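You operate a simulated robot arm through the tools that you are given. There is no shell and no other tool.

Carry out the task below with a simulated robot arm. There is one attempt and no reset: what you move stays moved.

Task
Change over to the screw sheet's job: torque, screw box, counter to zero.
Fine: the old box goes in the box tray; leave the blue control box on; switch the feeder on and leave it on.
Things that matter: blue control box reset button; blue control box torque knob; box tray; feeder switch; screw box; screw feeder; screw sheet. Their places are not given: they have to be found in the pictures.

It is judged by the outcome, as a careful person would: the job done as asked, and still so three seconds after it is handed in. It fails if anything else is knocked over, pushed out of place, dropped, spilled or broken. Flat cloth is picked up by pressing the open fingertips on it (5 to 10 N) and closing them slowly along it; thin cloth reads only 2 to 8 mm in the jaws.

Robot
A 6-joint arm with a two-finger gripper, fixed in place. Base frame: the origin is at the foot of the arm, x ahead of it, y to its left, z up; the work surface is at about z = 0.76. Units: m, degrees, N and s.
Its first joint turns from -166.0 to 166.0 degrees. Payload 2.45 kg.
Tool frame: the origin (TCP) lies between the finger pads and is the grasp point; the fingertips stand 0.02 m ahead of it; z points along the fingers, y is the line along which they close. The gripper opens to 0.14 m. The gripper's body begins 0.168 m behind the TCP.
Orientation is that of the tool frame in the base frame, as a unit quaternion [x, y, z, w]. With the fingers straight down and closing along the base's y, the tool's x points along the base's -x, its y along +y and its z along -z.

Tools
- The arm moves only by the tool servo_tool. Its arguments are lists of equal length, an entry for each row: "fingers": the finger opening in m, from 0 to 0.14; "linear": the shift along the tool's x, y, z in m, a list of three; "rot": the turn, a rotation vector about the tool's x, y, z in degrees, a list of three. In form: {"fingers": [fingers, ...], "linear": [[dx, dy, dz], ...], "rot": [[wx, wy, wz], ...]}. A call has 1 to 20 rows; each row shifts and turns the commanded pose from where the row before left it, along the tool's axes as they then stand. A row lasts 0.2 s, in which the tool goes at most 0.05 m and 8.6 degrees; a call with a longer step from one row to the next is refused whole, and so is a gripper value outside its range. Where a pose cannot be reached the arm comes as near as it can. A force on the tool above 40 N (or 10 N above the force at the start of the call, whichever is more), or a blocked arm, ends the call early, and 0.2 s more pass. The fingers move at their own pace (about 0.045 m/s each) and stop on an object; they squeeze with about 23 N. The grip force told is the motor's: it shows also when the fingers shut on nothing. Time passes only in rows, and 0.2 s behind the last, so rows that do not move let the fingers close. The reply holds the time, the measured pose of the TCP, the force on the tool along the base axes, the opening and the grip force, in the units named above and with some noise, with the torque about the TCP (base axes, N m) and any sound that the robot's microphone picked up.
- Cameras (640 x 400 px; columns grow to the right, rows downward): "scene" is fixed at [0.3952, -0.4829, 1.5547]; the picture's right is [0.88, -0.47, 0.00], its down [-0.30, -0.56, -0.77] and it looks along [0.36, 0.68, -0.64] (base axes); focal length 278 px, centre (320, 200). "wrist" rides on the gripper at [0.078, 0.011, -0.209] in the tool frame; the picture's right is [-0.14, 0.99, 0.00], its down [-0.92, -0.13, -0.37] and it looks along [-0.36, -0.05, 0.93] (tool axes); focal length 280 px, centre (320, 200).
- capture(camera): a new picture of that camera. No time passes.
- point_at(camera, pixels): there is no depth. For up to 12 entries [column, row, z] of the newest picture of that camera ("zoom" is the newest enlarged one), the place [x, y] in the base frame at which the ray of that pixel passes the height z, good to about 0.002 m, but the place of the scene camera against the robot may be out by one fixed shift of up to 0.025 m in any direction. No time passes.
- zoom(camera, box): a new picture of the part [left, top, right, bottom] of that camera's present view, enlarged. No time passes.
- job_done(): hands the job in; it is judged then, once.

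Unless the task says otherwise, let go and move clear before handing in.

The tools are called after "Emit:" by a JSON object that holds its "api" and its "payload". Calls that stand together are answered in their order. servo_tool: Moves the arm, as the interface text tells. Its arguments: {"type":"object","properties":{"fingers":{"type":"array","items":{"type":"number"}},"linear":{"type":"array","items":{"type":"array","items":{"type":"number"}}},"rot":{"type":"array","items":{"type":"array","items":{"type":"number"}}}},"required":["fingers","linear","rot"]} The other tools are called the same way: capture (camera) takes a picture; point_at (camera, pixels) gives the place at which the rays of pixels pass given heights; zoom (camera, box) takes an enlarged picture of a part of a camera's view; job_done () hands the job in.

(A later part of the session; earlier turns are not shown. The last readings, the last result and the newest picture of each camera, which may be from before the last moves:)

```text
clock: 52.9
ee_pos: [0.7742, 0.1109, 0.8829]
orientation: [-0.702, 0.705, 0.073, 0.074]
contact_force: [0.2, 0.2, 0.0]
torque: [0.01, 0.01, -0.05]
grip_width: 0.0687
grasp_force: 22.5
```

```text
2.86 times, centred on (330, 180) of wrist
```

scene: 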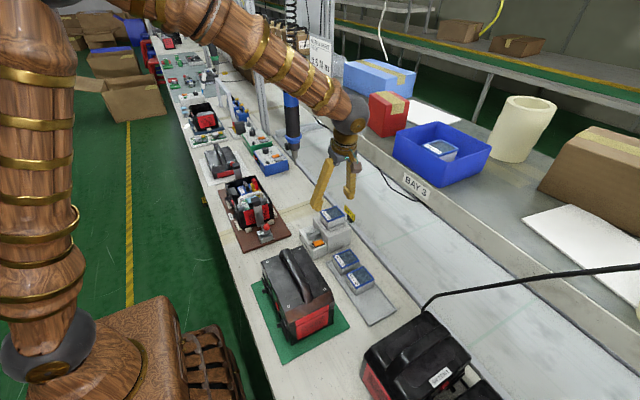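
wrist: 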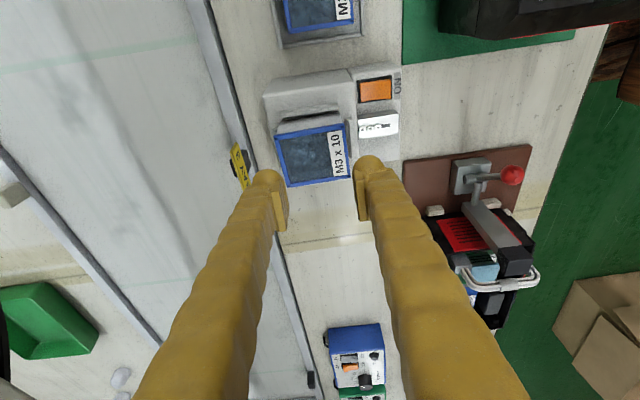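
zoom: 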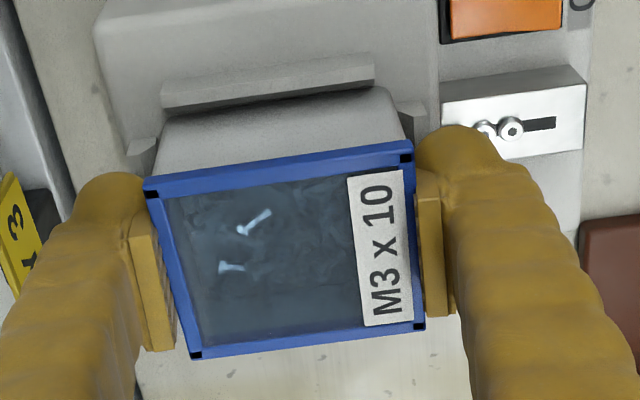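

Gripped at 0.0687 m with no side load, centred at (0.774, 0.111). I will lift gently and watch the width.

Emit:
{"api": "servo_tool", "payload": {"fingers": [0.03, 0.03, 0.03, 0.03], "linear": [[-0.0004, 0, -0.002], [-0.0006, 0, -0.0029], [-0.0006, 0, -0.0029], [0, 0, 0]], "rot": [[0, 0, 0], [0, 0, 0], [0, 0, 0], [0, 0, 0]]}}

Emit:
{"api": "zoom", "payload": {"camera": "wrist", "box": [230, 110, 430, 250]}}

Emit:
{"api": "zoom", "payload": {"camera": "scene", "box": [300, 180, 380, 250]}}

```text
clock: 53.9
ee_pos: [0.7734, 0.1097, 0.8907]
orientation: [0.703, -0.703, -0.073, -0.075]
contact_force: [-0.2, -1.0, -1.2]
torque: [0.01, 0.02, 0.04]
grip_width: 0.0688
grasp_force: 22.7
```

```text
2.86 times, centred on (330, 180) of wrist
```

zoom: 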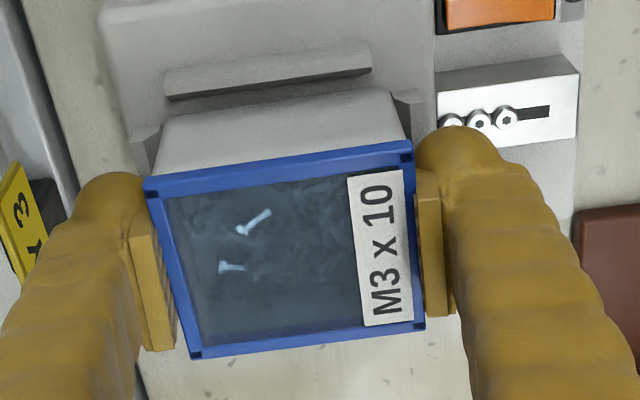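

```text
5.71 times, centred on (340, 215) of scene
```

zoom: 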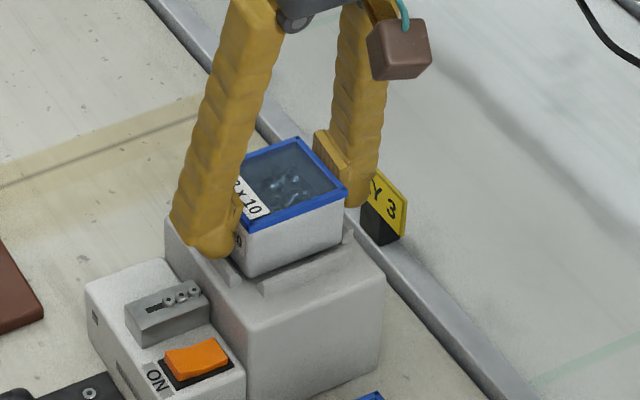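

The box lifts with the gripper. I will raise it well clear and carry it toward -y over the tray.

Emit:
{"api": "servo_tool", "payload": {"fingers": [0.03, 0.03, 0.03, 0.03, 0.03, 0.03, 0.03, 0.03, 0.03, 0.03], "linear": [[-0.0031, 0, -0.0147], [-0.0046, 0, -0.0215], [-0.0046, 0, -0.0215], [-0.0046, 0, -0.0215], [0.0196, 0.002, -0.0042], [0.0391, 0.004, -0.0083], [0.0391, 0.004, -0.0083], [0.0391, 0.004, -0.0083], [0.0391, 0.004, -0.0083], [0, 0, 0]], "rot": [[0, 0, 0], [0, 0, 0], [0, 0, 0], [0, 0, 0], [0, 0, 0], [0, 0, 0], [0, 0, 0], [0, 0, 0], [0, 0, 0], [0, 0, 0]]}}

Emit:
{"api": "capture", "payload": {"camera": "wrist"}}

Emit:
{"api": "capture", "payload": {"camera": "scene"}}

```text
clock: 56.1
ee_pos: [0.7549, -0.0702, 0.9712]
orientation: [-0.702, 0.704, 0.073, 0.074]
contact_force: [-0.9, 0.6, -1.0]
torque: [0.0, 0.02, 0.0]
grip_width: 0.0685
grasp_force: 22.4
```

```text
taken
```

wrist: 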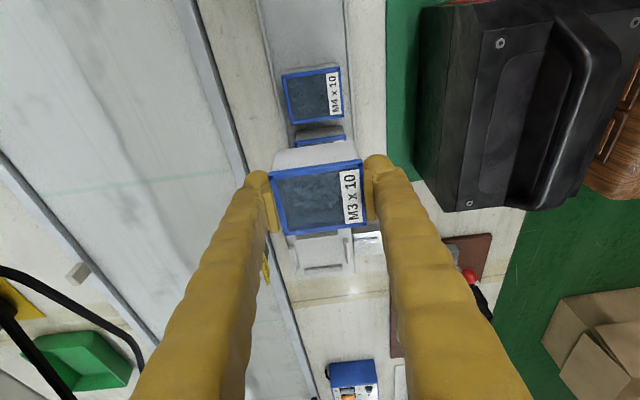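

```text
taken
```

scene: 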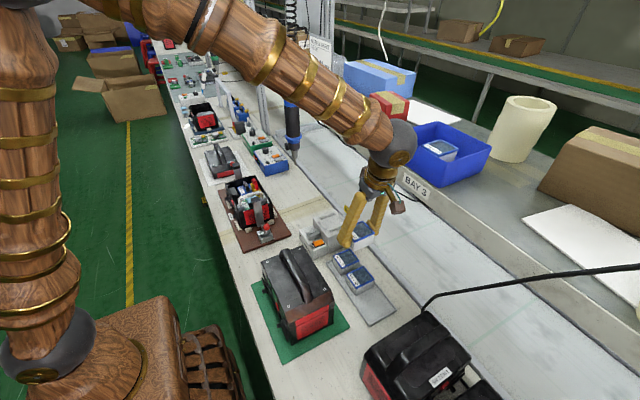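

The box is held level and I am at y = -0.07. I will continue to the free end of the tray, staying high, and check clearance to the black device and cable.

Emit:
{"api": "servo_tool", "payload": {"fingers": [0.03, 0.03, 0.03, 0.03], "linear": [[0.0293, 0, -0.0062], [0.0391, 0, -0.0083], [0.0391, 0, -0.0083], [0, 0, 0]], "rot": [[0, 0, 0], [0, 0, 0], [0, 0, 0], [0, 0, 0]]}}

Emit:
{"api": "capture", "payload": {"camera": "wrist"}}

Emit:
{"api": "capture", "payload": {"camera": "scene"}}

Emit:
{"api": "zoom", "payload": {"camera": "scene", "box": [330, 150, 490, 350]}}

```text
clock: 57.1
ee_pos: [0.7559, -0.1813, 0.9708]
orientation: [-0.703, 0.704, 0.074, 0.075]
contact_force: [-0.5, 1.1, -1.5]
torque: [0.0, 0.0, 0.04]
grip_width: 0.0688
grasp_force: 23.2
```

```text
taken
```

wrist: 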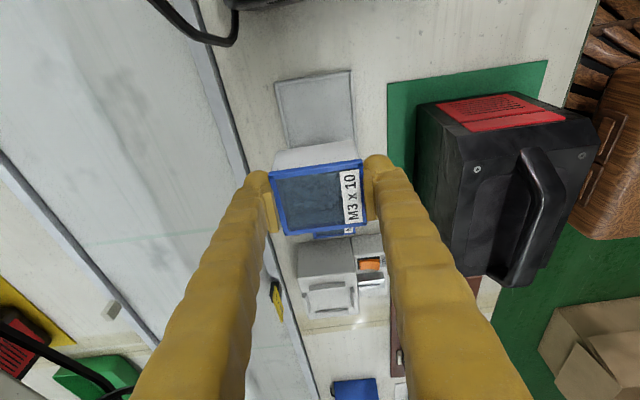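

```text
taken
```

scene: 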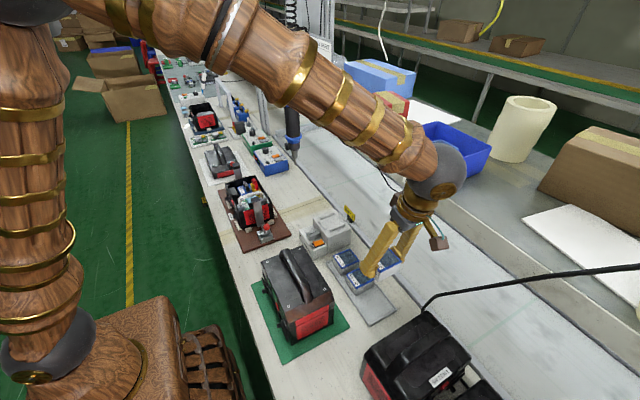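

```text
2.00 times, centred on (410, 250) of scene
```

zoom: 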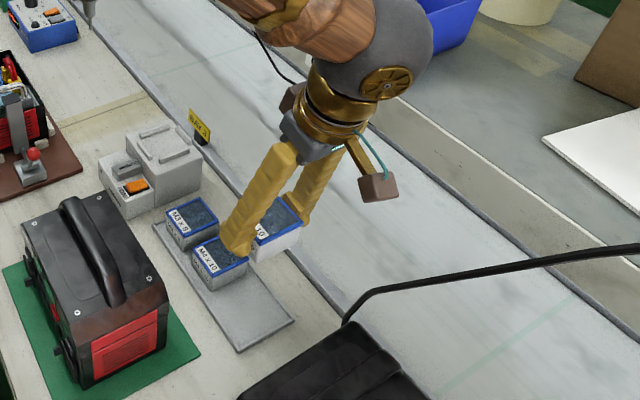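

The tray's free end is visible at wrist (275,80)–(352,70), beyond the held box. I will measure it.

Emit:
{"api": "point_at", "payload": {"camera": "wrist", "pixels": [[275, 81, 0.77], [352, 70, 0.77], [287, 148, 0.765], [355, 140, 0.765], [236, 44, 0.85], [236, 44, 0.95], [270, 5, 0.85], [300, 2, 0.85]]}}

Emit:
{"api": "zoom", "payload": {"camera": "wrist", "box": [200, 0, 440, 200]}}

```text
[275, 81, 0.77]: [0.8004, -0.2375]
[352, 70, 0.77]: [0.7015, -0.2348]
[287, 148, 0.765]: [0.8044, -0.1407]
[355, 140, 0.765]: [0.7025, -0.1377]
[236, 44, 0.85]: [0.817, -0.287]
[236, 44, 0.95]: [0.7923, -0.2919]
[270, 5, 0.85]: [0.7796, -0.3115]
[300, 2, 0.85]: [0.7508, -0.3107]
```

```text
2.00 times, centred on (320, 100) of wrist
```

zoom: 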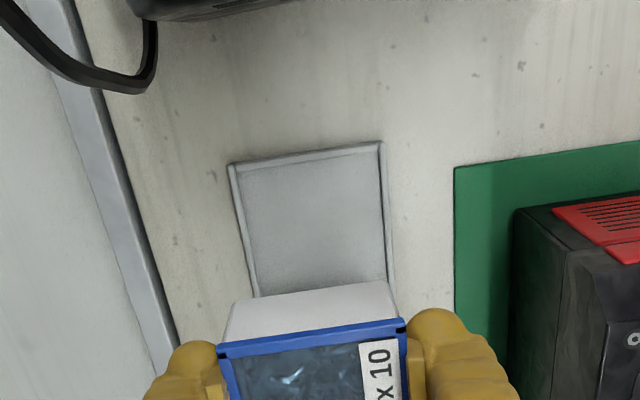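

The tray spans x 0.70–0.80 and ends at y = -0.236; M4 x 10's edge is about y = -0.139, so the slot centre is about (0.752, -0.186). I will descend to about 4 cm above seating and check.

Emit:
{"api": "servo_tool", "payload": {"fingers": [0.03, 0.03, 0.03, 0.03, 0.03], "linear": [[0.008, 0.001, 0.0318], [0.008, 0.001, 0.0318], [0.008, 0.001, 0.0318], [0.008, 0.001, 0.0318], [0, 0, 0]], "rot": [[0, 0, 0], [0, 0, 0], [0, 0, 0], [0, 0, 0], [0, 0, 0]]}}

Emit:
{"api": "capture", "payload": {"camera": "wrist"}}

Emit:
{"api": "zoom", "payload": {"camera": "scene", "box": [310, 190, 490, 350]}}

Emit:
{"api": "zoom", "payload": {"camera": "wrist", "box": [220, 60, 420, 260]}}

```text
clock: 58.3
ee_pos: [0.7517, -0.1834, 0.8387]
orientation: [-0.703, 0.704, 0.073, 0.075]
contact_force: [0.0, 0.1, -0.6]
torque: [0.04, -0.01, -0.02]
grip_width: 0.0687
grasp_force: 22.6
```

```text
taken
```

wrist: 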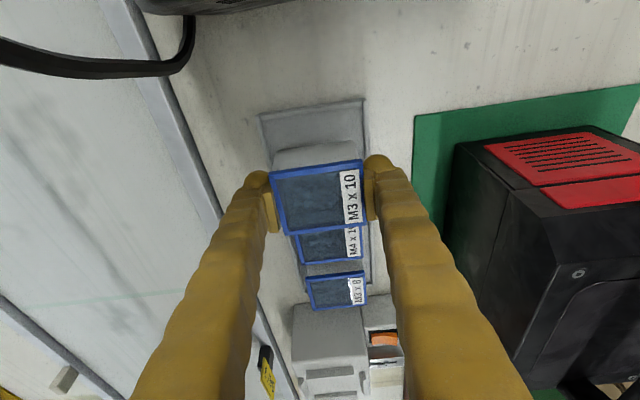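

```text
2.50 times, centred on (400, 270) of scene
```

zoom: 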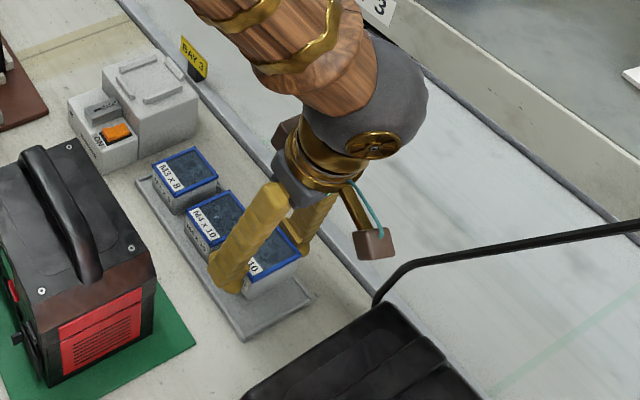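

```text
2.00 times, centred on (320, 160) of wrist
```

zoom: 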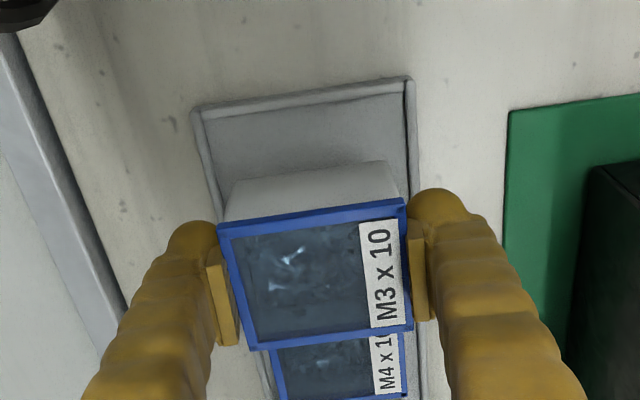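

The box is centred between M4 x 10 and the tray end. I will lower to about 5 mm above seating.

Emit:
{"api": "servo_tool", "payload": {"fingers": [0.03, 0.03, 0.03, 0.03, 0.03], "linear": [[0.0021, 0, 0.0098], [0.0021, 0, 0.0098], [0.0012, 0, 0.0059], [0.0006, 0, 0.0029], [0, 0, 0]], "rot": [[0, 0, 0], [0, 0, 0], [0, 0, 0], [0, 0, 0], [0, 0, 0]]}}

Emit:
{"api": "zoom", "payload": {"camera": "wrist", "box": [220, 60, 420, 260]}}

Emit:
{"api": "zoom", "payload": {"camera": "scene", "box": [330, 230, 430, 330]}}

```text
clock: 59.5
ee_pos: [0.7518, -0.1846, 0.8117]
orientation: [-0.703, 0.704, 0.073, 0.075]
contact_force: [0.3, -0.8, -1.5]
torque: [0.0, 0.02, 0.04]
grip_width: 0.0686
grasp_force: 22.9
```

```text
2.00 times, centred on (320, 160) of wrist
```

zoom: 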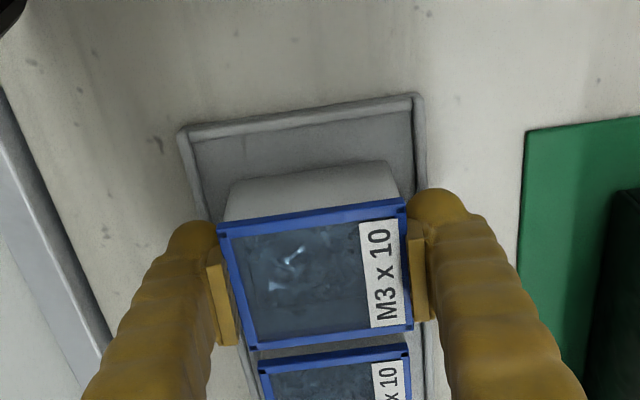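

```text
4.00 times, centred on (380, 280) of scene
```

zoom: 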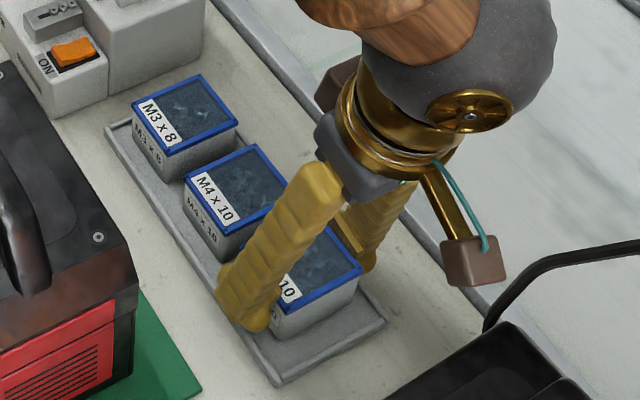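

Still above the tray with even gaps. I will continue down in 2 mm steps until I feel contact.

Emit:
{"api": "servo_tool", "payload": {"fingers": [0.03, 0.03, 0.03, 0.03], "linear": [[0.0004, 0, 0.002], [0.0004, 0, 0.002], [0.0004, 0, 0.002], [0, 0, 0]], "rot": [[0, 0, 0], [0, 0, 0], [0, 0, 0], [0, 0, 0]]}}

```text
clock: 60.5
ee_pos: [0.7516, -0.1834, 0.8056]
orientation: [-0.703, 0.704, 0.073, 0.075]
contact_force: [-0.7, 0.4, -1.0]
torque: [0.0, 0.0, 0.02]
grip_width: 0.0684
grasp_force: 23.2
```

No contact yet at z = 0.8056. I will keep going down.

Emit:
{"api": "servo_tool", "payload": {"fingers": [0.03, 0.03, 0.03, 0.03], "linear": [[0.0003, 0, 0.0015], [0.0003, 0, 0.0015], [0.0003, 0, 0.0015], [0, 0, 0]], "rot": [[0, 0, 0], [0, 0, 0], [0, 0, 0], [0, 0, 0]]}}

Emit:
{"api": "zoom", "payload": {"camera": "scene", "box": [340, 250, 420, 330]}}

```text
clock: 61.5
ee_pos: [0.751, -0.1835, 0.8011]
orientation: [-0.703, 0.704, 0.074, 0.074]
contact_force: [-4.2, 2.9, 19.4]
torque: [0.04, 0.06, -0.04]
grip_width: 0.0688
grasp_force: 22.8
```

```text
5.00 times, centred on (380, 290) of scene
```

zoom: 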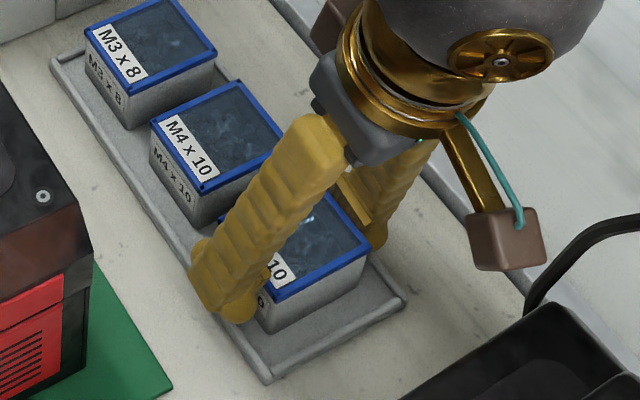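

Contact at z = 0.801 (19 N up), so the box is down. I will open the fingers slowly and check that it stays put.

Emit:
{"api": "servo_tool", "payload": {"fingers": [0.06, 0.07, 0.08, 0.09, 0.1, 0.1], "linear": [[-0.0002, 0, -0.001], [0, 0, 0], [0, 0, 0], [0, 0, 0], [0, 0, 0], [0, 0, 0]], "rot": [[0, 0, 0], [0, 0, 0], [0, 0, 0], [0, 0, 0], [0, 0, 0], [0, 0, 0]]}}

Emit:
{"api": "zoom", "payload": {"camera": "scene", "box": [340, 250, 420, 330]}}

Emit:
{"api": "zoom", "payload": {"camera": "wrist", "box": [220, 60, 420, 260]}}

```text
clock: 62.9
ee_pos: [0.7506, -0.1835, 0.8011]
orientation: [-0.703, 0.704, 0.073, 0.074]
contact_force: [0.0, 0.0, -0.6]
torque: [0.0, -0.01, 0.03]
grip_width: 0.1
grasp_force: 0.0
```

```text
5.00 times, centred on (380, 290) of scene
```

zoom: 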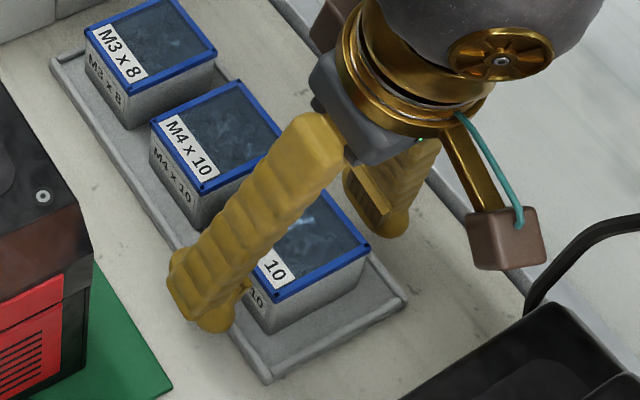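

```text
2.00 times, centred on (320, 160) of wrist
```

zoom: 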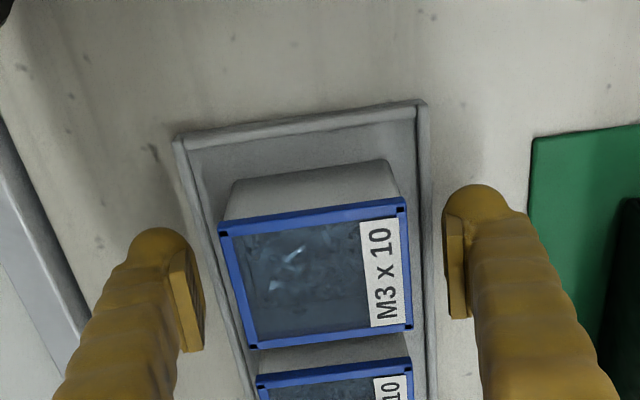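

The old box sits squarely in the tray. I will rise and move over to the M3 x 8 box.

Emit:
{"api": "servo_tool", "payload": {"fingers": [0.1, 0.1, 0.1, 0.1, 0.1, 0.1, 0.1, 0.1, 0.1, 0.1], "linear": [[-0.0031, 0, -0.0147], [-0.0062, 0, -0.0293], [-0.0073, 0, -0.0342], [-0.0073, 0, -0.0342], [-0.0381, 0, 0.0081], [-0.0381, 0, 0.0081], [-0.0381, 0, 0.0081], [-0.0381, 0, 0.0081], [0, 0, 0], [0, 0, 0]], "rot": [[0, 0, 0], [0, 0, 0], [0, 0, 0], [0, 0, 0], [0, 0, 0], [0, 0, 0], [0, 0, 0], [0, 0, 0], [0, 0, 0], [0, 0, 0]]}}

Emit:
{"api": "capture", "payload": {"camera": "wrist"}}

Emit:
{"api": "zoom", "payload": {"camera": "scene", "box": [290, 170, 430, 330]}}

Emit:
{"api": "zoom", "payload": {"camera": "wrist", "box": [220, 60, 420, 260]}}

```text
clock: 65.1
ee_pos: [0.7497, -0.0288, 0.916]
orientation: [-0.703, 0.704, 0.074, 0.074]
contact_force: [0.5, 0.0, 0.7]
torque: [0.01, 0.01, 0.0]
grip_width: 0.0999
grasp_force: 0.1
```

```text
taken
```

wrist: 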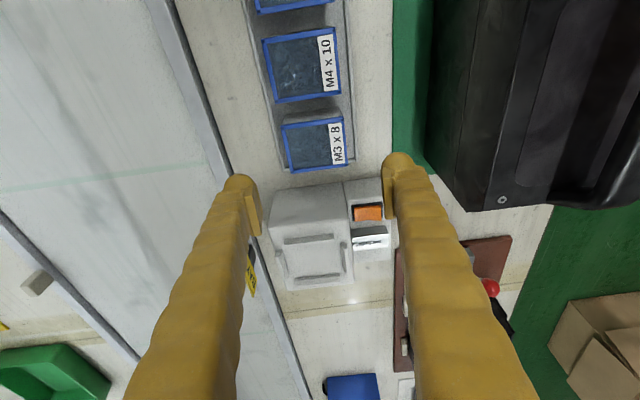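

```text
2.50 times, centred on (360, 250) of scene
```

zoom: 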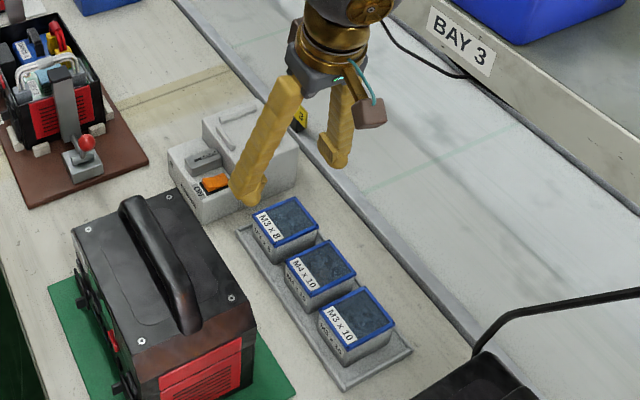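

```text
2.00 times, centred on (320, 160) of wrist
```

zoom: 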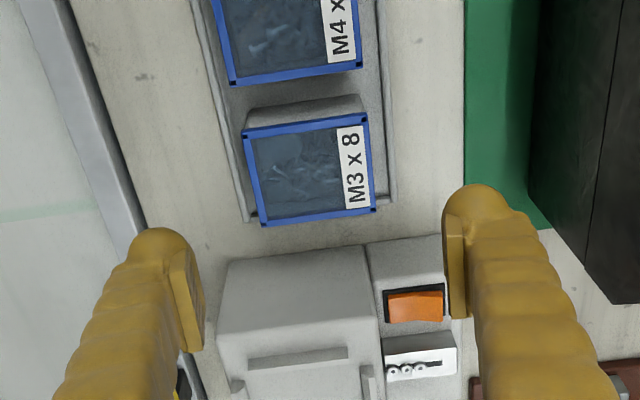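

All three boxes sit in the tray with the nest empty. I will measure the M3 x 8 lid (zoom corners (242,128), (367,112), (262,226), (374,210)) and the nest rails.

Emit:
{"api": "point_at", "payload": {"camera": "zoom", "pixels": [[242, 128, 0.809], [367, 112, 0.809], [262, 226, 0.809], [374, 210, 0.809], [250, 362, 0.855], [347, 350, 0.855], [235, 385, 0.855], [370, 370, 0.855], [415, 305, 0.83], [415, 290, 0.83]]}}

Emit:
{"api": "zoom", "payload": {"camera": "wrist", "box": [250, 170, 410, 300]}}

```text
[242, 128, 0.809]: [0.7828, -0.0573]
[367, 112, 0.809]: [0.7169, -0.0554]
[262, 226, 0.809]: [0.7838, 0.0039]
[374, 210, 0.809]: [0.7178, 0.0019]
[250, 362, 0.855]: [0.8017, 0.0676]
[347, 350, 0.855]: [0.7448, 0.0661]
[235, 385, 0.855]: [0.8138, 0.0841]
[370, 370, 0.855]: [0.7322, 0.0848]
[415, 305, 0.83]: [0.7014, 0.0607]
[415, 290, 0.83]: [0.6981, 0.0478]
```

```text
3.08 times, centred on (330, 235) of wrist
```

zoom: 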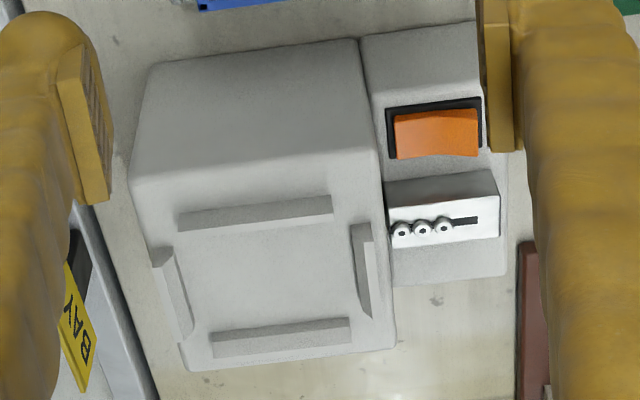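

M3 x 8 is centred at (0.7503, -0.0265), square to the base axes. I will descend to TCP z of about 0.803, the same grip height relative to the box as before.

Emit:
{"api": "servo_tool", "payload": {"fingers": [0.1, 0.1, 0.1, 0.1, 0.1, 0.1], "linear": [[0.0033, -0.001, 0.03], [0.0062, 0, 0.0293], [0.0062, 0, 0.0293], [0.0031, 0, 0.0147], [0.0016, 0, 0.0075], [0, 0, 0]], "rot": [[0, 0, 0], [0, 0, 0], [0, 0, 0], [0, 0, 0], [0, 0, 0], [0, 0, 0]]}}

Emit:
{"api": "zoom", "payload": {"camera": "scene", "box": [310, 210, 400, 310]}}

Emit:
{"api": "zoom", "payload": {"camera": "wrist", "box": [220, 100, 420, 260]}}

```text
clock: 66.5
ee_pos: [0.751, -0.024, 0.8048]
orientation: [-0.703, 0.704, 0.073, 0.075]
contact_force: [0.8, 0.7, 0.2]
torque: [0.01, 0.01, 0.01]
grip_width: 0.0997
grasp_force: 0.1
```

```text
4.00 times, centred on (355, 260) of scene
```

zoom: 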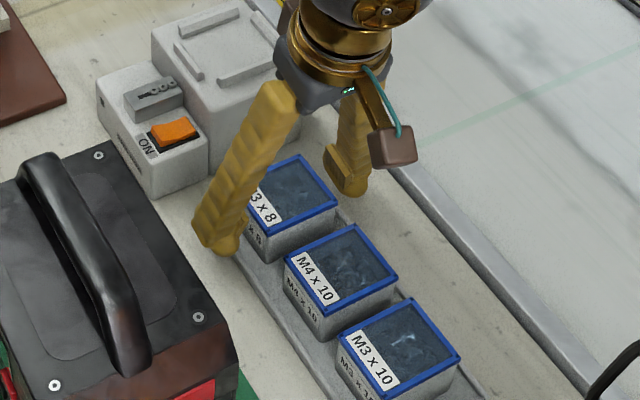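

```text
2.50 times, centred on (320, 180) of wrist
```

zoom: 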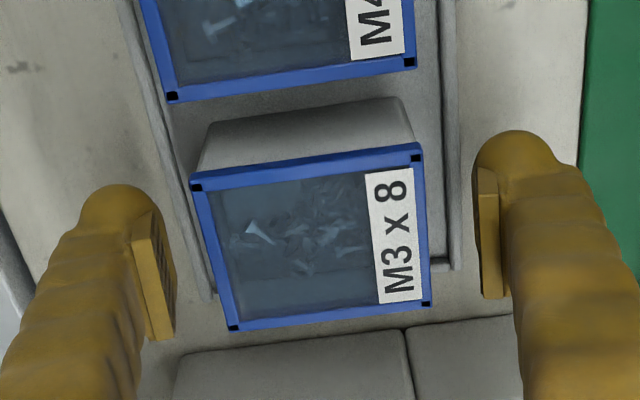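

The hand-to-box alignment nearly matches the earlier grasp. I will correct 2 mm in -y and 2 mm down, then close.

Emit:
{"api": "servo_tool", "payload": {"fingers": [0.1, 0.09, 0.08, 0.07, 0.06, 0.04, 0.03, 0.03, 0.03, 0.03], "linear": [[0.0024, 0, 0.0016], [0, 0, 0], [0, 0, 0], [0, 0, 0], [0, 0, 0], [0, 0, 0], [0, 0, 0], [0, 0, 0], [0, 0, 0], [0, 0, 0]], "rot": [[0, 0, 0], [0, 0, 0], [0, 0, 0], [0, 0, 0], [0, 0, 0], [0, 0, 0], [0, 0, 0], [0, 0, 0], [0, 0, 0], [0, 0, 0]]}}

Emit:
{"api": "zoom", "payload": {"camera": "wrist", "box": [220, 60, 420, 260]}}

```text
clock: 68.7
ee_pos: [0.7518, -0.0272, 0.8022]
orientation: [-0.703, 0.704, 0.073, 0.075]
contact_force: [-1.5, -0.5, 1.9]
torque: [0.01, 0.02, 0.02]
grip_width: 0.0684
grasp_force: 22.7
```

```text
2.00 times, centred on (320, 160) of wrist
```

zoom: 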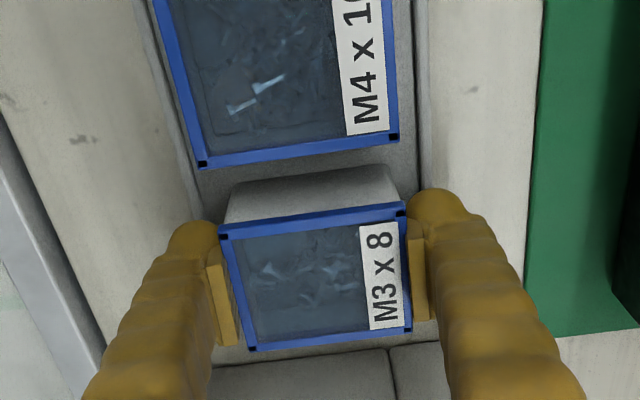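

The grip matches the earlier hold (0.0684 m, same lid corners). I will lift slowly and carry it over the feeder nest.

Emit:
{"api": "servo_tool", "payload": {"fingers": [0.03, 0.03, 0.03, 0.03, 0.03, 0.03, 0.03, 0.03], "linear": [[-0.0006, 0, -0.0029], [-0.0012, 0, -0.0059], [-0.0025, 0, -0.0117], [-0.0052, 0, -0.0245], [-0.0062, 0, -0.0293], [-0.0062, 0, -0.0293], [-0.0062, 0, -0.0293], [0, 0, 0]], "rot": [[0, 0, 0], [0, 0, 0], [0, 0, 0], [0, 0, 0], [0, 0, 0], [0, 0, 0], [0, 0, 0], [0, 0, 0]]}}

Emit:
{"api": "zoom", "payload": {"camera": "scene", "box": [290, 170, 430, 330]}}

Emit:
{"api": "zoom", "payload": {"camera": "wrist", "box": [220, 60, 420, 260]}}

```text
clock: 70.5
ee_pos: [0.7534, -0.0273, 0.9388]
orientation: [-0.703, 0.704, 0.073, 0.075]
contact_force: [-0.3, -0.4, -0.6]
torque: [0.0, 0.01, -0.01]
grip_width: 0.0684
grasp_force: 23.1
```

```text
2.50 times, centred on (360, 250) of scene
```

zoom: 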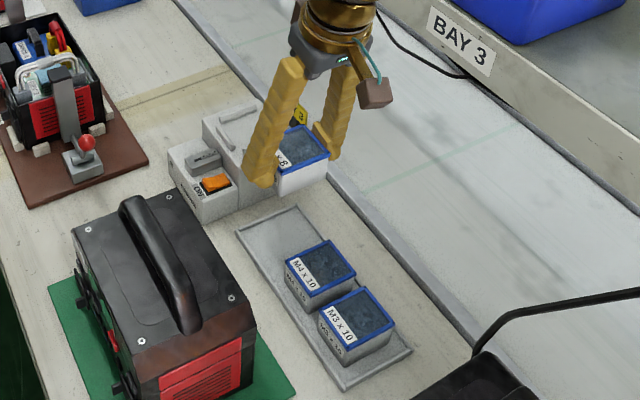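

```text
2.00 times, centred on (320, 160) of wrist
```

zoom: 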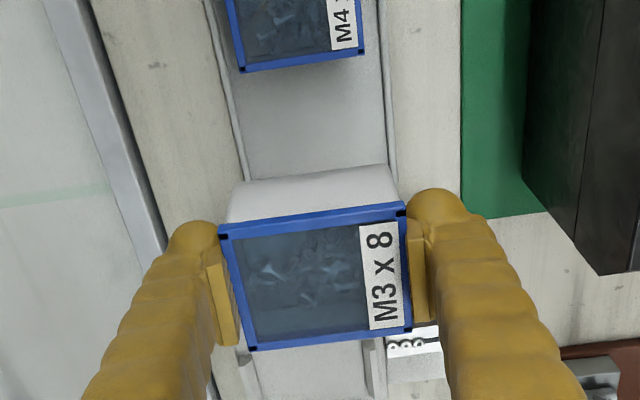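

M3 x 8 is lifted cleanly. I will move it over the nest at (0.774, 0.111), about 4 cm above its seat.

Emit:
{"api": "servo_tool", "payload": {"fingers": [0.03, 0.03, 0.03, 0.03, 0.03, 0.03], "linear": [[-0.0265, -0.0042, 0.0085], [-0.0265, -0.0042, 0.0085], [-0.0265, -0.0042, 0.0085], [-0.0265, -0.0042, 0.0085], [-0.0265, -0.0042, 0.0085], [0, 0, 0]], "rot": [[0, 0, 0], [0, 0, 0], [0, 0, 0], [0, 0, 0], [0, 0, 0], [0, 0, 0]]}}

Emit:
{"api": "zoom", "payload": {"camera": "scene", "box": [290, 160, 390, 260]}}

Emit:
{"api": "zoom", "payload": {"camera": "wrist", "box": [230, 100, 430, 250]}}

Emit:
{"api": "capture", "payload": {"camera": "scene"}}

```text
clock: 71.9
ee_pos: [0.7739, 0.1108, 0.9247]
orientation: [-0.703, 0.704, 0.073, 0.075]
contact_force: [-0.5, 0.2, -1.5]
torque: [-0.02, 0.01, -0.03]
grip_width: 0.0685
grasp_force: 23.3
```

```text
4.00 times, centred on (340, 210) of scene
```

zoom: 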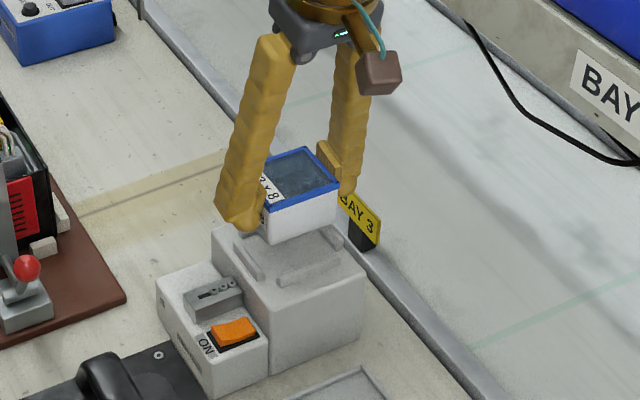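

```text
2.67 times, centred on (330, 175) of wrist
```

zoom: 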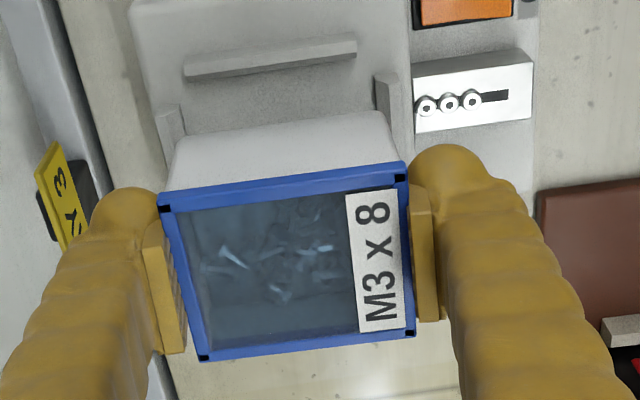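

```text
taken
```

scene: 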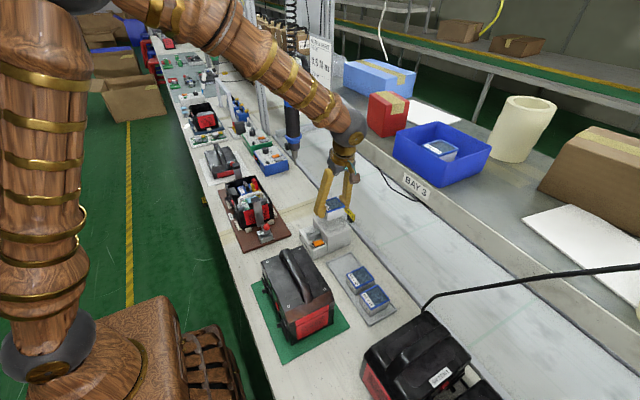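

I am over the nest at (0.7739, 0.1108) and the alignment looks right. I will lower to just above the rails.

Emit:
{"api": "servo_tool", "payload": {"fingers": [0.03, 0.03, 0.03, 0.03], "linear": [[0.0021, 0, 0.0098], [0.0021, 0, 0.0098], [0.0015, 0, 0.0069], [0, 0, 0]], "rot": [[0, 0, 0], [0, 0, 0], [0, 0, 0], [0, 0, 0]]}}

Emit:
{"api": "zoom", "payload": {"camera": "scene", "box": [300, 180, 380, 250]}}

Emit:
{"api": "zoom", "payload": {"camera": "wrist", "box": [230, 110, 430, 250]}}

```text
clock: 72.9
ee_pos: [0.7731, 0.1113, 0.8972]
orientation: [-0.702, 0.704, 0.073, 0.075]
contact_force: [0.7, 0.2, -1.0]
torque: [-0.02, -0.02, -0.05]
grip_width: 0.0683
grasp_force: 22.9
```

```text
5.71 times, centred on (340, 215) of scene
```

zoom: 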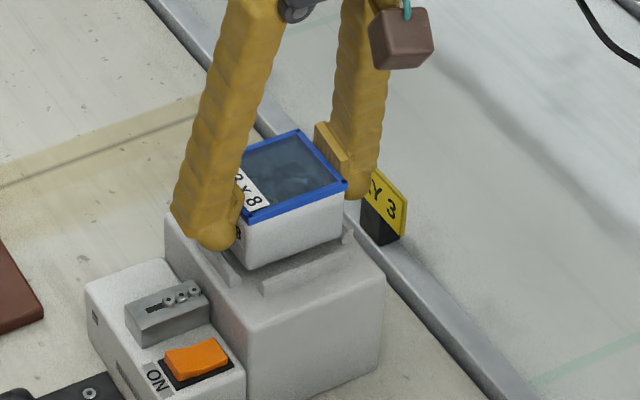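

```text
2.86 times, centred on (330, 180) of wrist
```

zoom: 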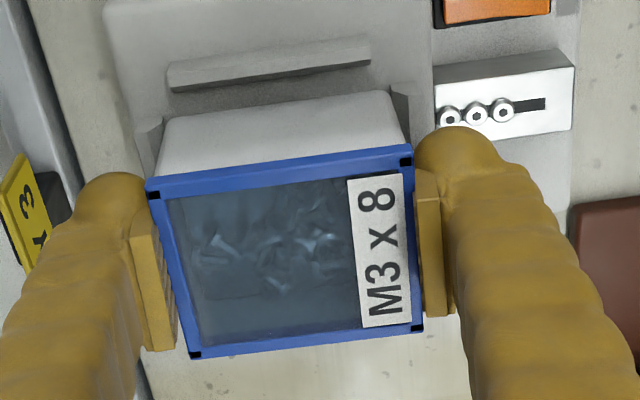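

Alignment matches the earlier lift-out picture. I will lower into the rails in small steps.

Emit:
{"api": "servo_tool", "payload": {"fingers": [0.03, 0.03, 0.03, 0.03], "linear": [[0.0005, 0, 0.0024], [0.0005, 0, 0.0024], [0.0005, 0, 0.0024], [0, 0, 0]], "rot": [[0, 0, 0], [0, 0, 0], [0, 0, 0], [0, 0, 0]]}}

Emit:
{"api": "zoom", "payload": {"camera": "wrist", "box": [230, 110, 430, 250]}}

```text
clock: 73.9
ee_pos: [0.7745, 0.1107, 0.8908]
orientation: [-0.703, 0.704, 0.073, 0.074]
contact_force: [-1.1, -5.7, 6.2]
torque: [0.03, 0.2, 0.15]
grip_width: 0.068
grasp_force: 22.9
```

```text
2.86 times, centred on (330, 180) of wrist
```

zoom: 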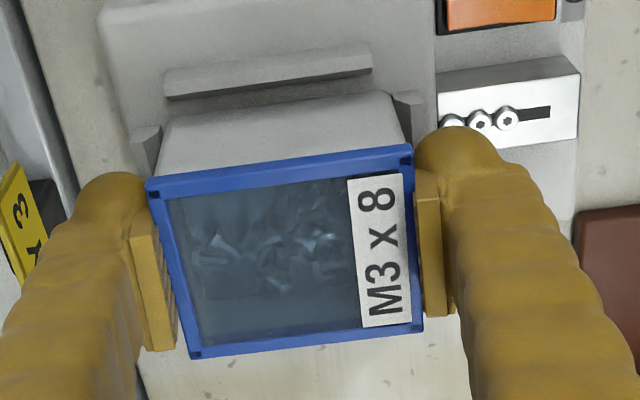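

A light touch on the +y rail shows as -5.7 N in y and 6 N up. I will shift 1.2 mm toward -y and check the force.

Emit:
{"api": "servo_tool", "payload": {"fingers": [0.03, 0.03], "linear": [[0.0012, 0, -0.0003], [0, 0, 0]], "rot": [[0, 0, 0], [0, 0, 0]]}}

```text
clock: 74.5
ee_pos: [0.7733, 0.1097, 0.8898]
orientation: [-0.702, 0.704, 0.073, 0.075]
contact_force: [0.3, 0.1, -0.7]
torque: [-0.02, -0.01, -0.02]
grip_width: 0.0683
grasp_force: 23.5
```

Contact is relieved. I will continue down 2 mm at a time.

Emit:
{"api": "servo_tool", "payload": {"fingers": [0.03, 0.03, 0.03], "linear": [[0.0004, 0, 0.002], [0.0003, 0, 0.0015], [0, 0, 0]], "rot": [[0, 0, 0], [0, 0, 0], [0, 0, 0]]}}

```text
clock: 75.3
ee_pos: [0.774, 0.1085, 0.8853]
orientation: [-0.702, 0.704, 0.073, 0.075]
contact_force: [-0.6, 0.0, -0.8]
torque: [-0.01, -0.02, 0.03]
grip_width: 0.0681
grasp_force: 22.6
```

Emit:
{"api": "servo_tool", "payload": {"fingers": [0.03, 0.03, 0.03], "linear": [[0.0003, 0, 0.0015], [0.0003, 0, 0.0015], [0, 0, 0]], "rot": [[0, 0, 0], [0, 0, 0], [0, 0, 0]]}}

Emit:
{"api": "zoom", "payload": {"camera": "wrist", "box": [230, 110, 430, 250]}}

Emit:
{"api": "zoom", "payload": {"camera": "scene", "box": [300, 180, 380, 250]}}

```text
clock: 76.1
ee_pos: [0.7737, 0.1099, 0.8839]
orientation: [-0.702, 0.704, 0.073, 0.075]
contact_force: [-5.9, -2.3, 31.6]
torque: [-0.54, 0.08, -0.06]
grip_width: 0.0685
grasp_force: 22.4
```

```text
2.86 times, centred on (330, 180) of wrist
```

zoom: 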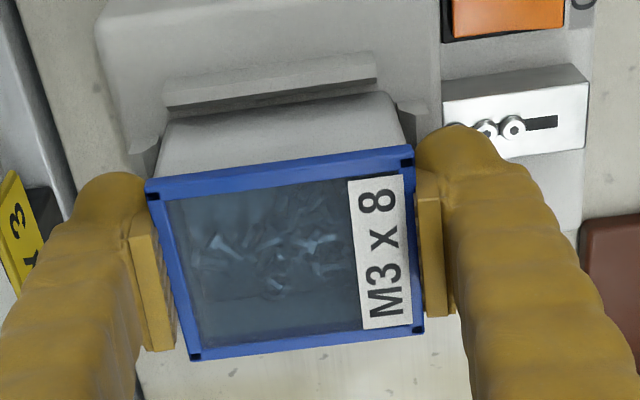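

```text
5.71 times, centred on (340, 215) of scene
```

zoom: 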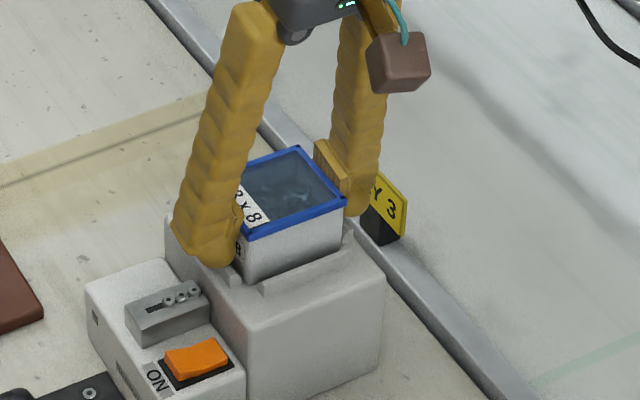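

Firm contact at z = 0.884 matches the old box's seat height (0.883), and the lid corners match too. I will release and check.

Emit:
{"api": "servo_tool", "payload": {"fingers": [0.06, 0.07, 0.08, 0.09, 0.1, 0.1], "linear": [[-0.0003, 0, -0.0015], [0, 0, 0], [0, 0, 0], [0, 0, 0], [0, 0, 0], [0, 0, 0]], "rot": [[0, 0, 0], [0, 0, 0], [0, 0, 0], [0, 0, 0], [0, 0, 0], [0, 0, 0]]}}

Emit:
{"api": "zoom", "payload": {"camera": "wrist", "box": [230, 110, 430, 250]}}

Emit:
{"api": "zoom", "payload": {"camera": "scene", "box": [300, 180, 380, 250]}}

```text
clock: 77.5
ee_pos: [0.775, 0.1094, 0.8825]
orientation: [-0.702, 0.704, 0.073, 0.075]
contact_force: [-0.3, 0.5, -0.1]
torque: [0.0, -0.01, 0.02]
grip_width: 0.1001
grasp_force: 0.1
```

```text
2.86 times, centred on (330, 180) of wrist
```

zoom: 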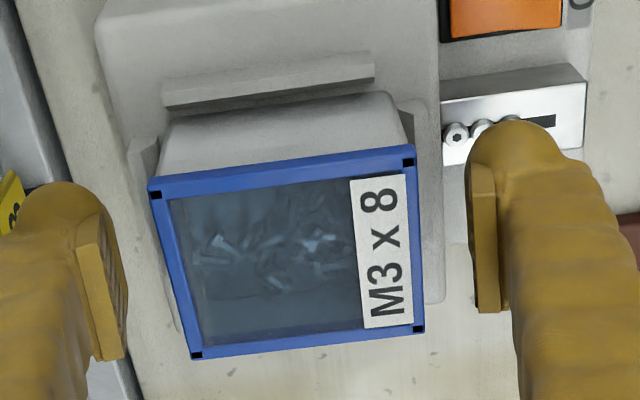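

```text
5.71 times, centred on (340, 215) of scene
```

zoom: 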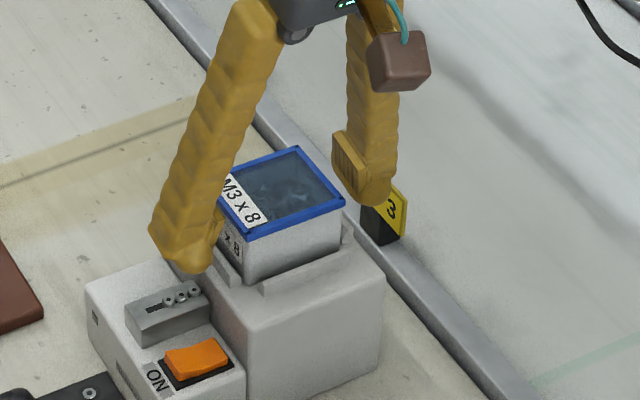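

M3 x 8 is seated in the nest, square with the rails. I will raise the hand, back off toward -y and look closely at the feeder switch.

Emit:
{"api": "servo_tool", "payload": {"fingers": [0.1, 0.1, 0.1, 0.1, 0.1, 0.07, 0.04, 0.0, 0.0], "linear": [[-0.0021, 0, -0.0098], [-0.0062, 0, -0.0293], [-0.0062, 0, -0.0293], [-0.0062, 0, -0.0293], [0.0293, 0.01, -0.0062], [0.0293, 0.01, -0.0062], [0.0293, 0.02, -0.0062], [0.01, 0.02, 0], [0, 0, 0]], "rot": [[0, 0, 0], [0, 0, 0], [0, 0, 0], [0, 0, 0], [0, 0, 0], [0, 0, 0], [0, 0, 0], [0, 0, 0], [0, 0, 0]]}}

Emit:
{"api": "capture", "payload": {"camera": "wrist"}}

Emit:
{"api": "zoom", "payload": {"camera": "scene", "box": [295, 200, 365, 260]}}

Emit:
{"api": "zoom", "payload": {"camera": "wrist", "box": [230, 100, 410, 250]}}

```text
clock: 79.5
ee_pos: [0.7122, 0.0093, 0.982]
orientation: [-0.702, 0.704, 0.072, 0.076]
contact_force: [0.1, -0.2, 0.5]
torque: [0.02, 0.03, -0.03]
grip_width: 0.0143
grasp_force: 0.2
```

```text
taken
```

wrist: 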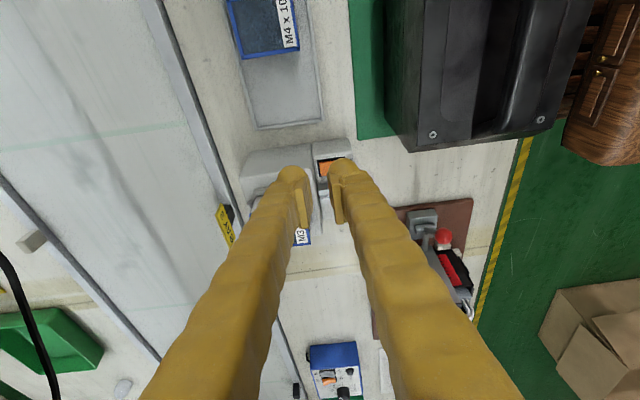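

```text
6.67 times, centred on (330, 230) of scene
```

zoom: 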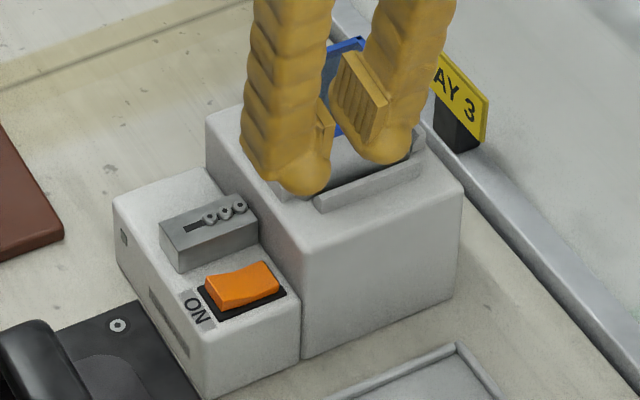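

```text
2.67 times, centred on (320, 175) of wrist
```

zoom: 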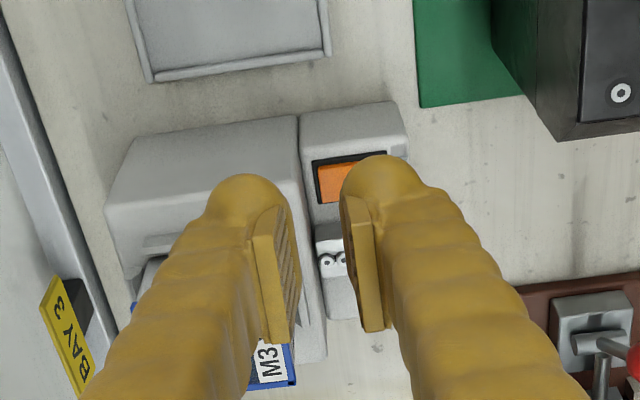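

In the scene zoom the rocker's ON end, next to the label at (197,310), is the raised end, so the feeder is off and I must press that end. The fingers hide it in the wrist view, so I will shift +x for a clear measurement.

Emit:
{"api": "servo_tool", "payload": {"fingers": [0.0, 0.0, 0.0], "linear": [[0.01, -0.03, 0], [0.01, -0.03, 0], [0, 0, 0]], "rot": [[0, 0, 0], [0, 0, 0], [0, 0, 0]]}}

Emit:
{"api": "capture", "payload": {"camera": "wrist"}}

Emit:
{"api": "zoom", "payload": {"camera": "wrist", "box": [310, 140, 410, 230]}}

```text
clock: 80.3
ee_pos: [0.7734, -0.01, 0.9782]
orientation: [-0.702, 0.704, 0.074, 0.075]
contact_force: [1.0, 0.3, -0.6]
torque: [0.02, -0.02, 0.02]
grip_width: 0.0
grasp_force: 22.9
```

```text
taken
```

wrist: 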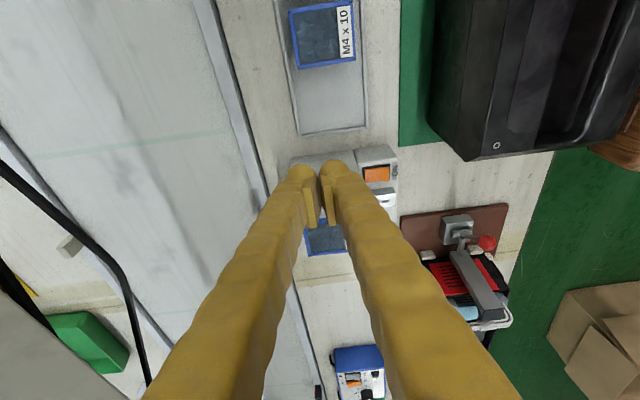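

```text
4.44 times, centred on (360, 185) of wrist
```

zoom: 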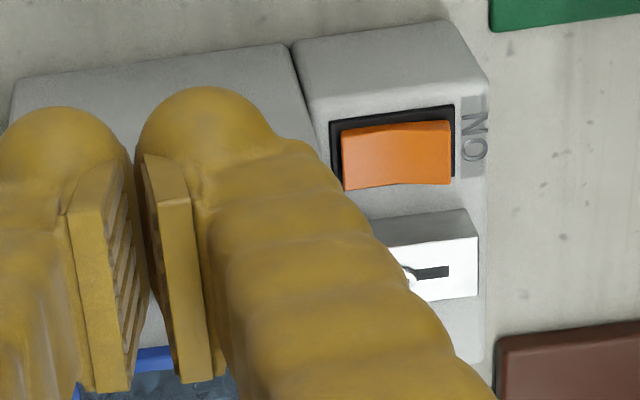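

The black gap shows at the rocker's far end (335,150), so the ON end is raised: the feeder is off. I will measure the rocker's ON end, the dispenser block and the housing.

Emit:
{"api": "point_at", "payload": {"camera": "zoom", "pixels": [[450, 124, 0.838], [450, 184, 0.838], [343, 134, 0.832], [343, 190, 0.832], [455, 105, 0.828], [330, 122, 0.828], [466, 209, 0.845], [478, 240, 0.845], [478, 300, 0.828], [488, 80, 0.828], [466, 209, 0.855]]}}

Emit:
{"api": "zoom", "payload": {"camera": "scene", "box": [300, 215, 350, 260]}}

```text
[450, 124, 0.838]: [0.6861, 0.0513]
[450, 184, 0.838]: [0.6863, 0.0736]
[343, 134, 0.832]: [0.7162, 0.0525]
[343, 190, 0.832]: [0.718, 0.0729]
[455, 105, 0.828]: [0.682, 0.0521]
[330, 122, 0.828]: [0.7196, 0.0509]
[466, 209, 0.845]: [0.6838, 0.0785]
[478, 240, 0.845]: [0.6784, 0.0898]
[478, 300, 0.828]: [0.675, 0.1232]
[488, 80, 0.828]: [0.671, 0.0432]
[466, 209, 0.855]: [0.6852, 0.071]
```

```text
8.89 times, centred on (325, 238) of scene
```

zoom: 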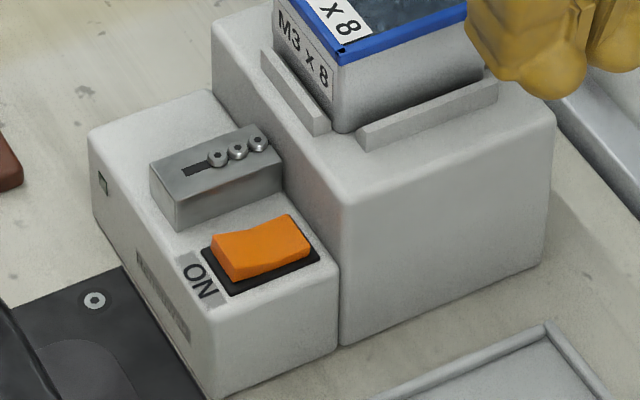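

The rocker's ON end is at x = 0.686, y 0.052–0.073, with a raised block starting at y = 0.078. I will press with closed fingers turned to be narrow in y, approaching at x of about 0.676. First I will check the black machine next to it.

Emit:
{"api": "point_at", "payload": {"camera": "scene", "pixels": [[303.6, 246, 0.85], [303.6, 246, 0.9], [303.6, 246, 0.95], [285, 250, 0.95], [285, 250, 1.0], [312, 300, 0.95]]}}

Emit:
{"api": "point_at", "payload": {"camera": "wrist", "pixels": [[466, 158, 0.85], [466, 158, 0.9], [466, 158, 0.95], [430, 105, 0.85], [430, 105, 0.9], [556, 140, 0.9]]}}

Emit:
{"api": "zoom", "payload": {"camera": "scene", "box": [240, 220, 370, 370]}}

Emit:
{"api": "zoom", "payload": {"camera": "wrist", "box": [380, 0, 640, 200]}}

```text
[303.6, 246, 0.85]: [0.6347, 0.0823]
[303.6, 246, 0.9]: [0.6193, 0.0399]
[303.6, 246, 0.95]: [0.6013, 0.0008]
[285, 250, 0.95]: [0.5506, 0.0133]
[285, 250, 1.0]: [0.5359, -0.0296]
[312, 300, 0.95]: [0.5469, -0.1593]
```

```text
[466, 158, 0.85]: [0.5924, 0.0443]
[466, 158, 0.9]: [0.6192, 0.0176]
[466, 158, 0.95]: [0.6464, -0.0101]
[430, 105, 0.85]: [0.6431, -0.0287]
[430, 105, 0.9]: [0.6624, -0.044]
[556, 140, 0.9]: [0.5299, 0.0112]
```

```text
2.67 times, centred on (305, 295) of scene
```

zoom: 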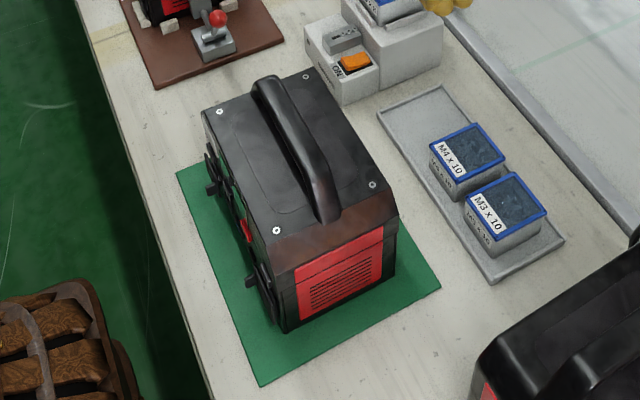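

```text
2.00 times, centred on (510, 100) of wrist
```

zoom: 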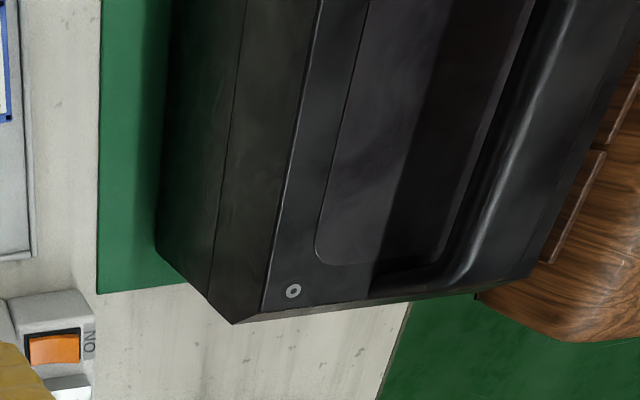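

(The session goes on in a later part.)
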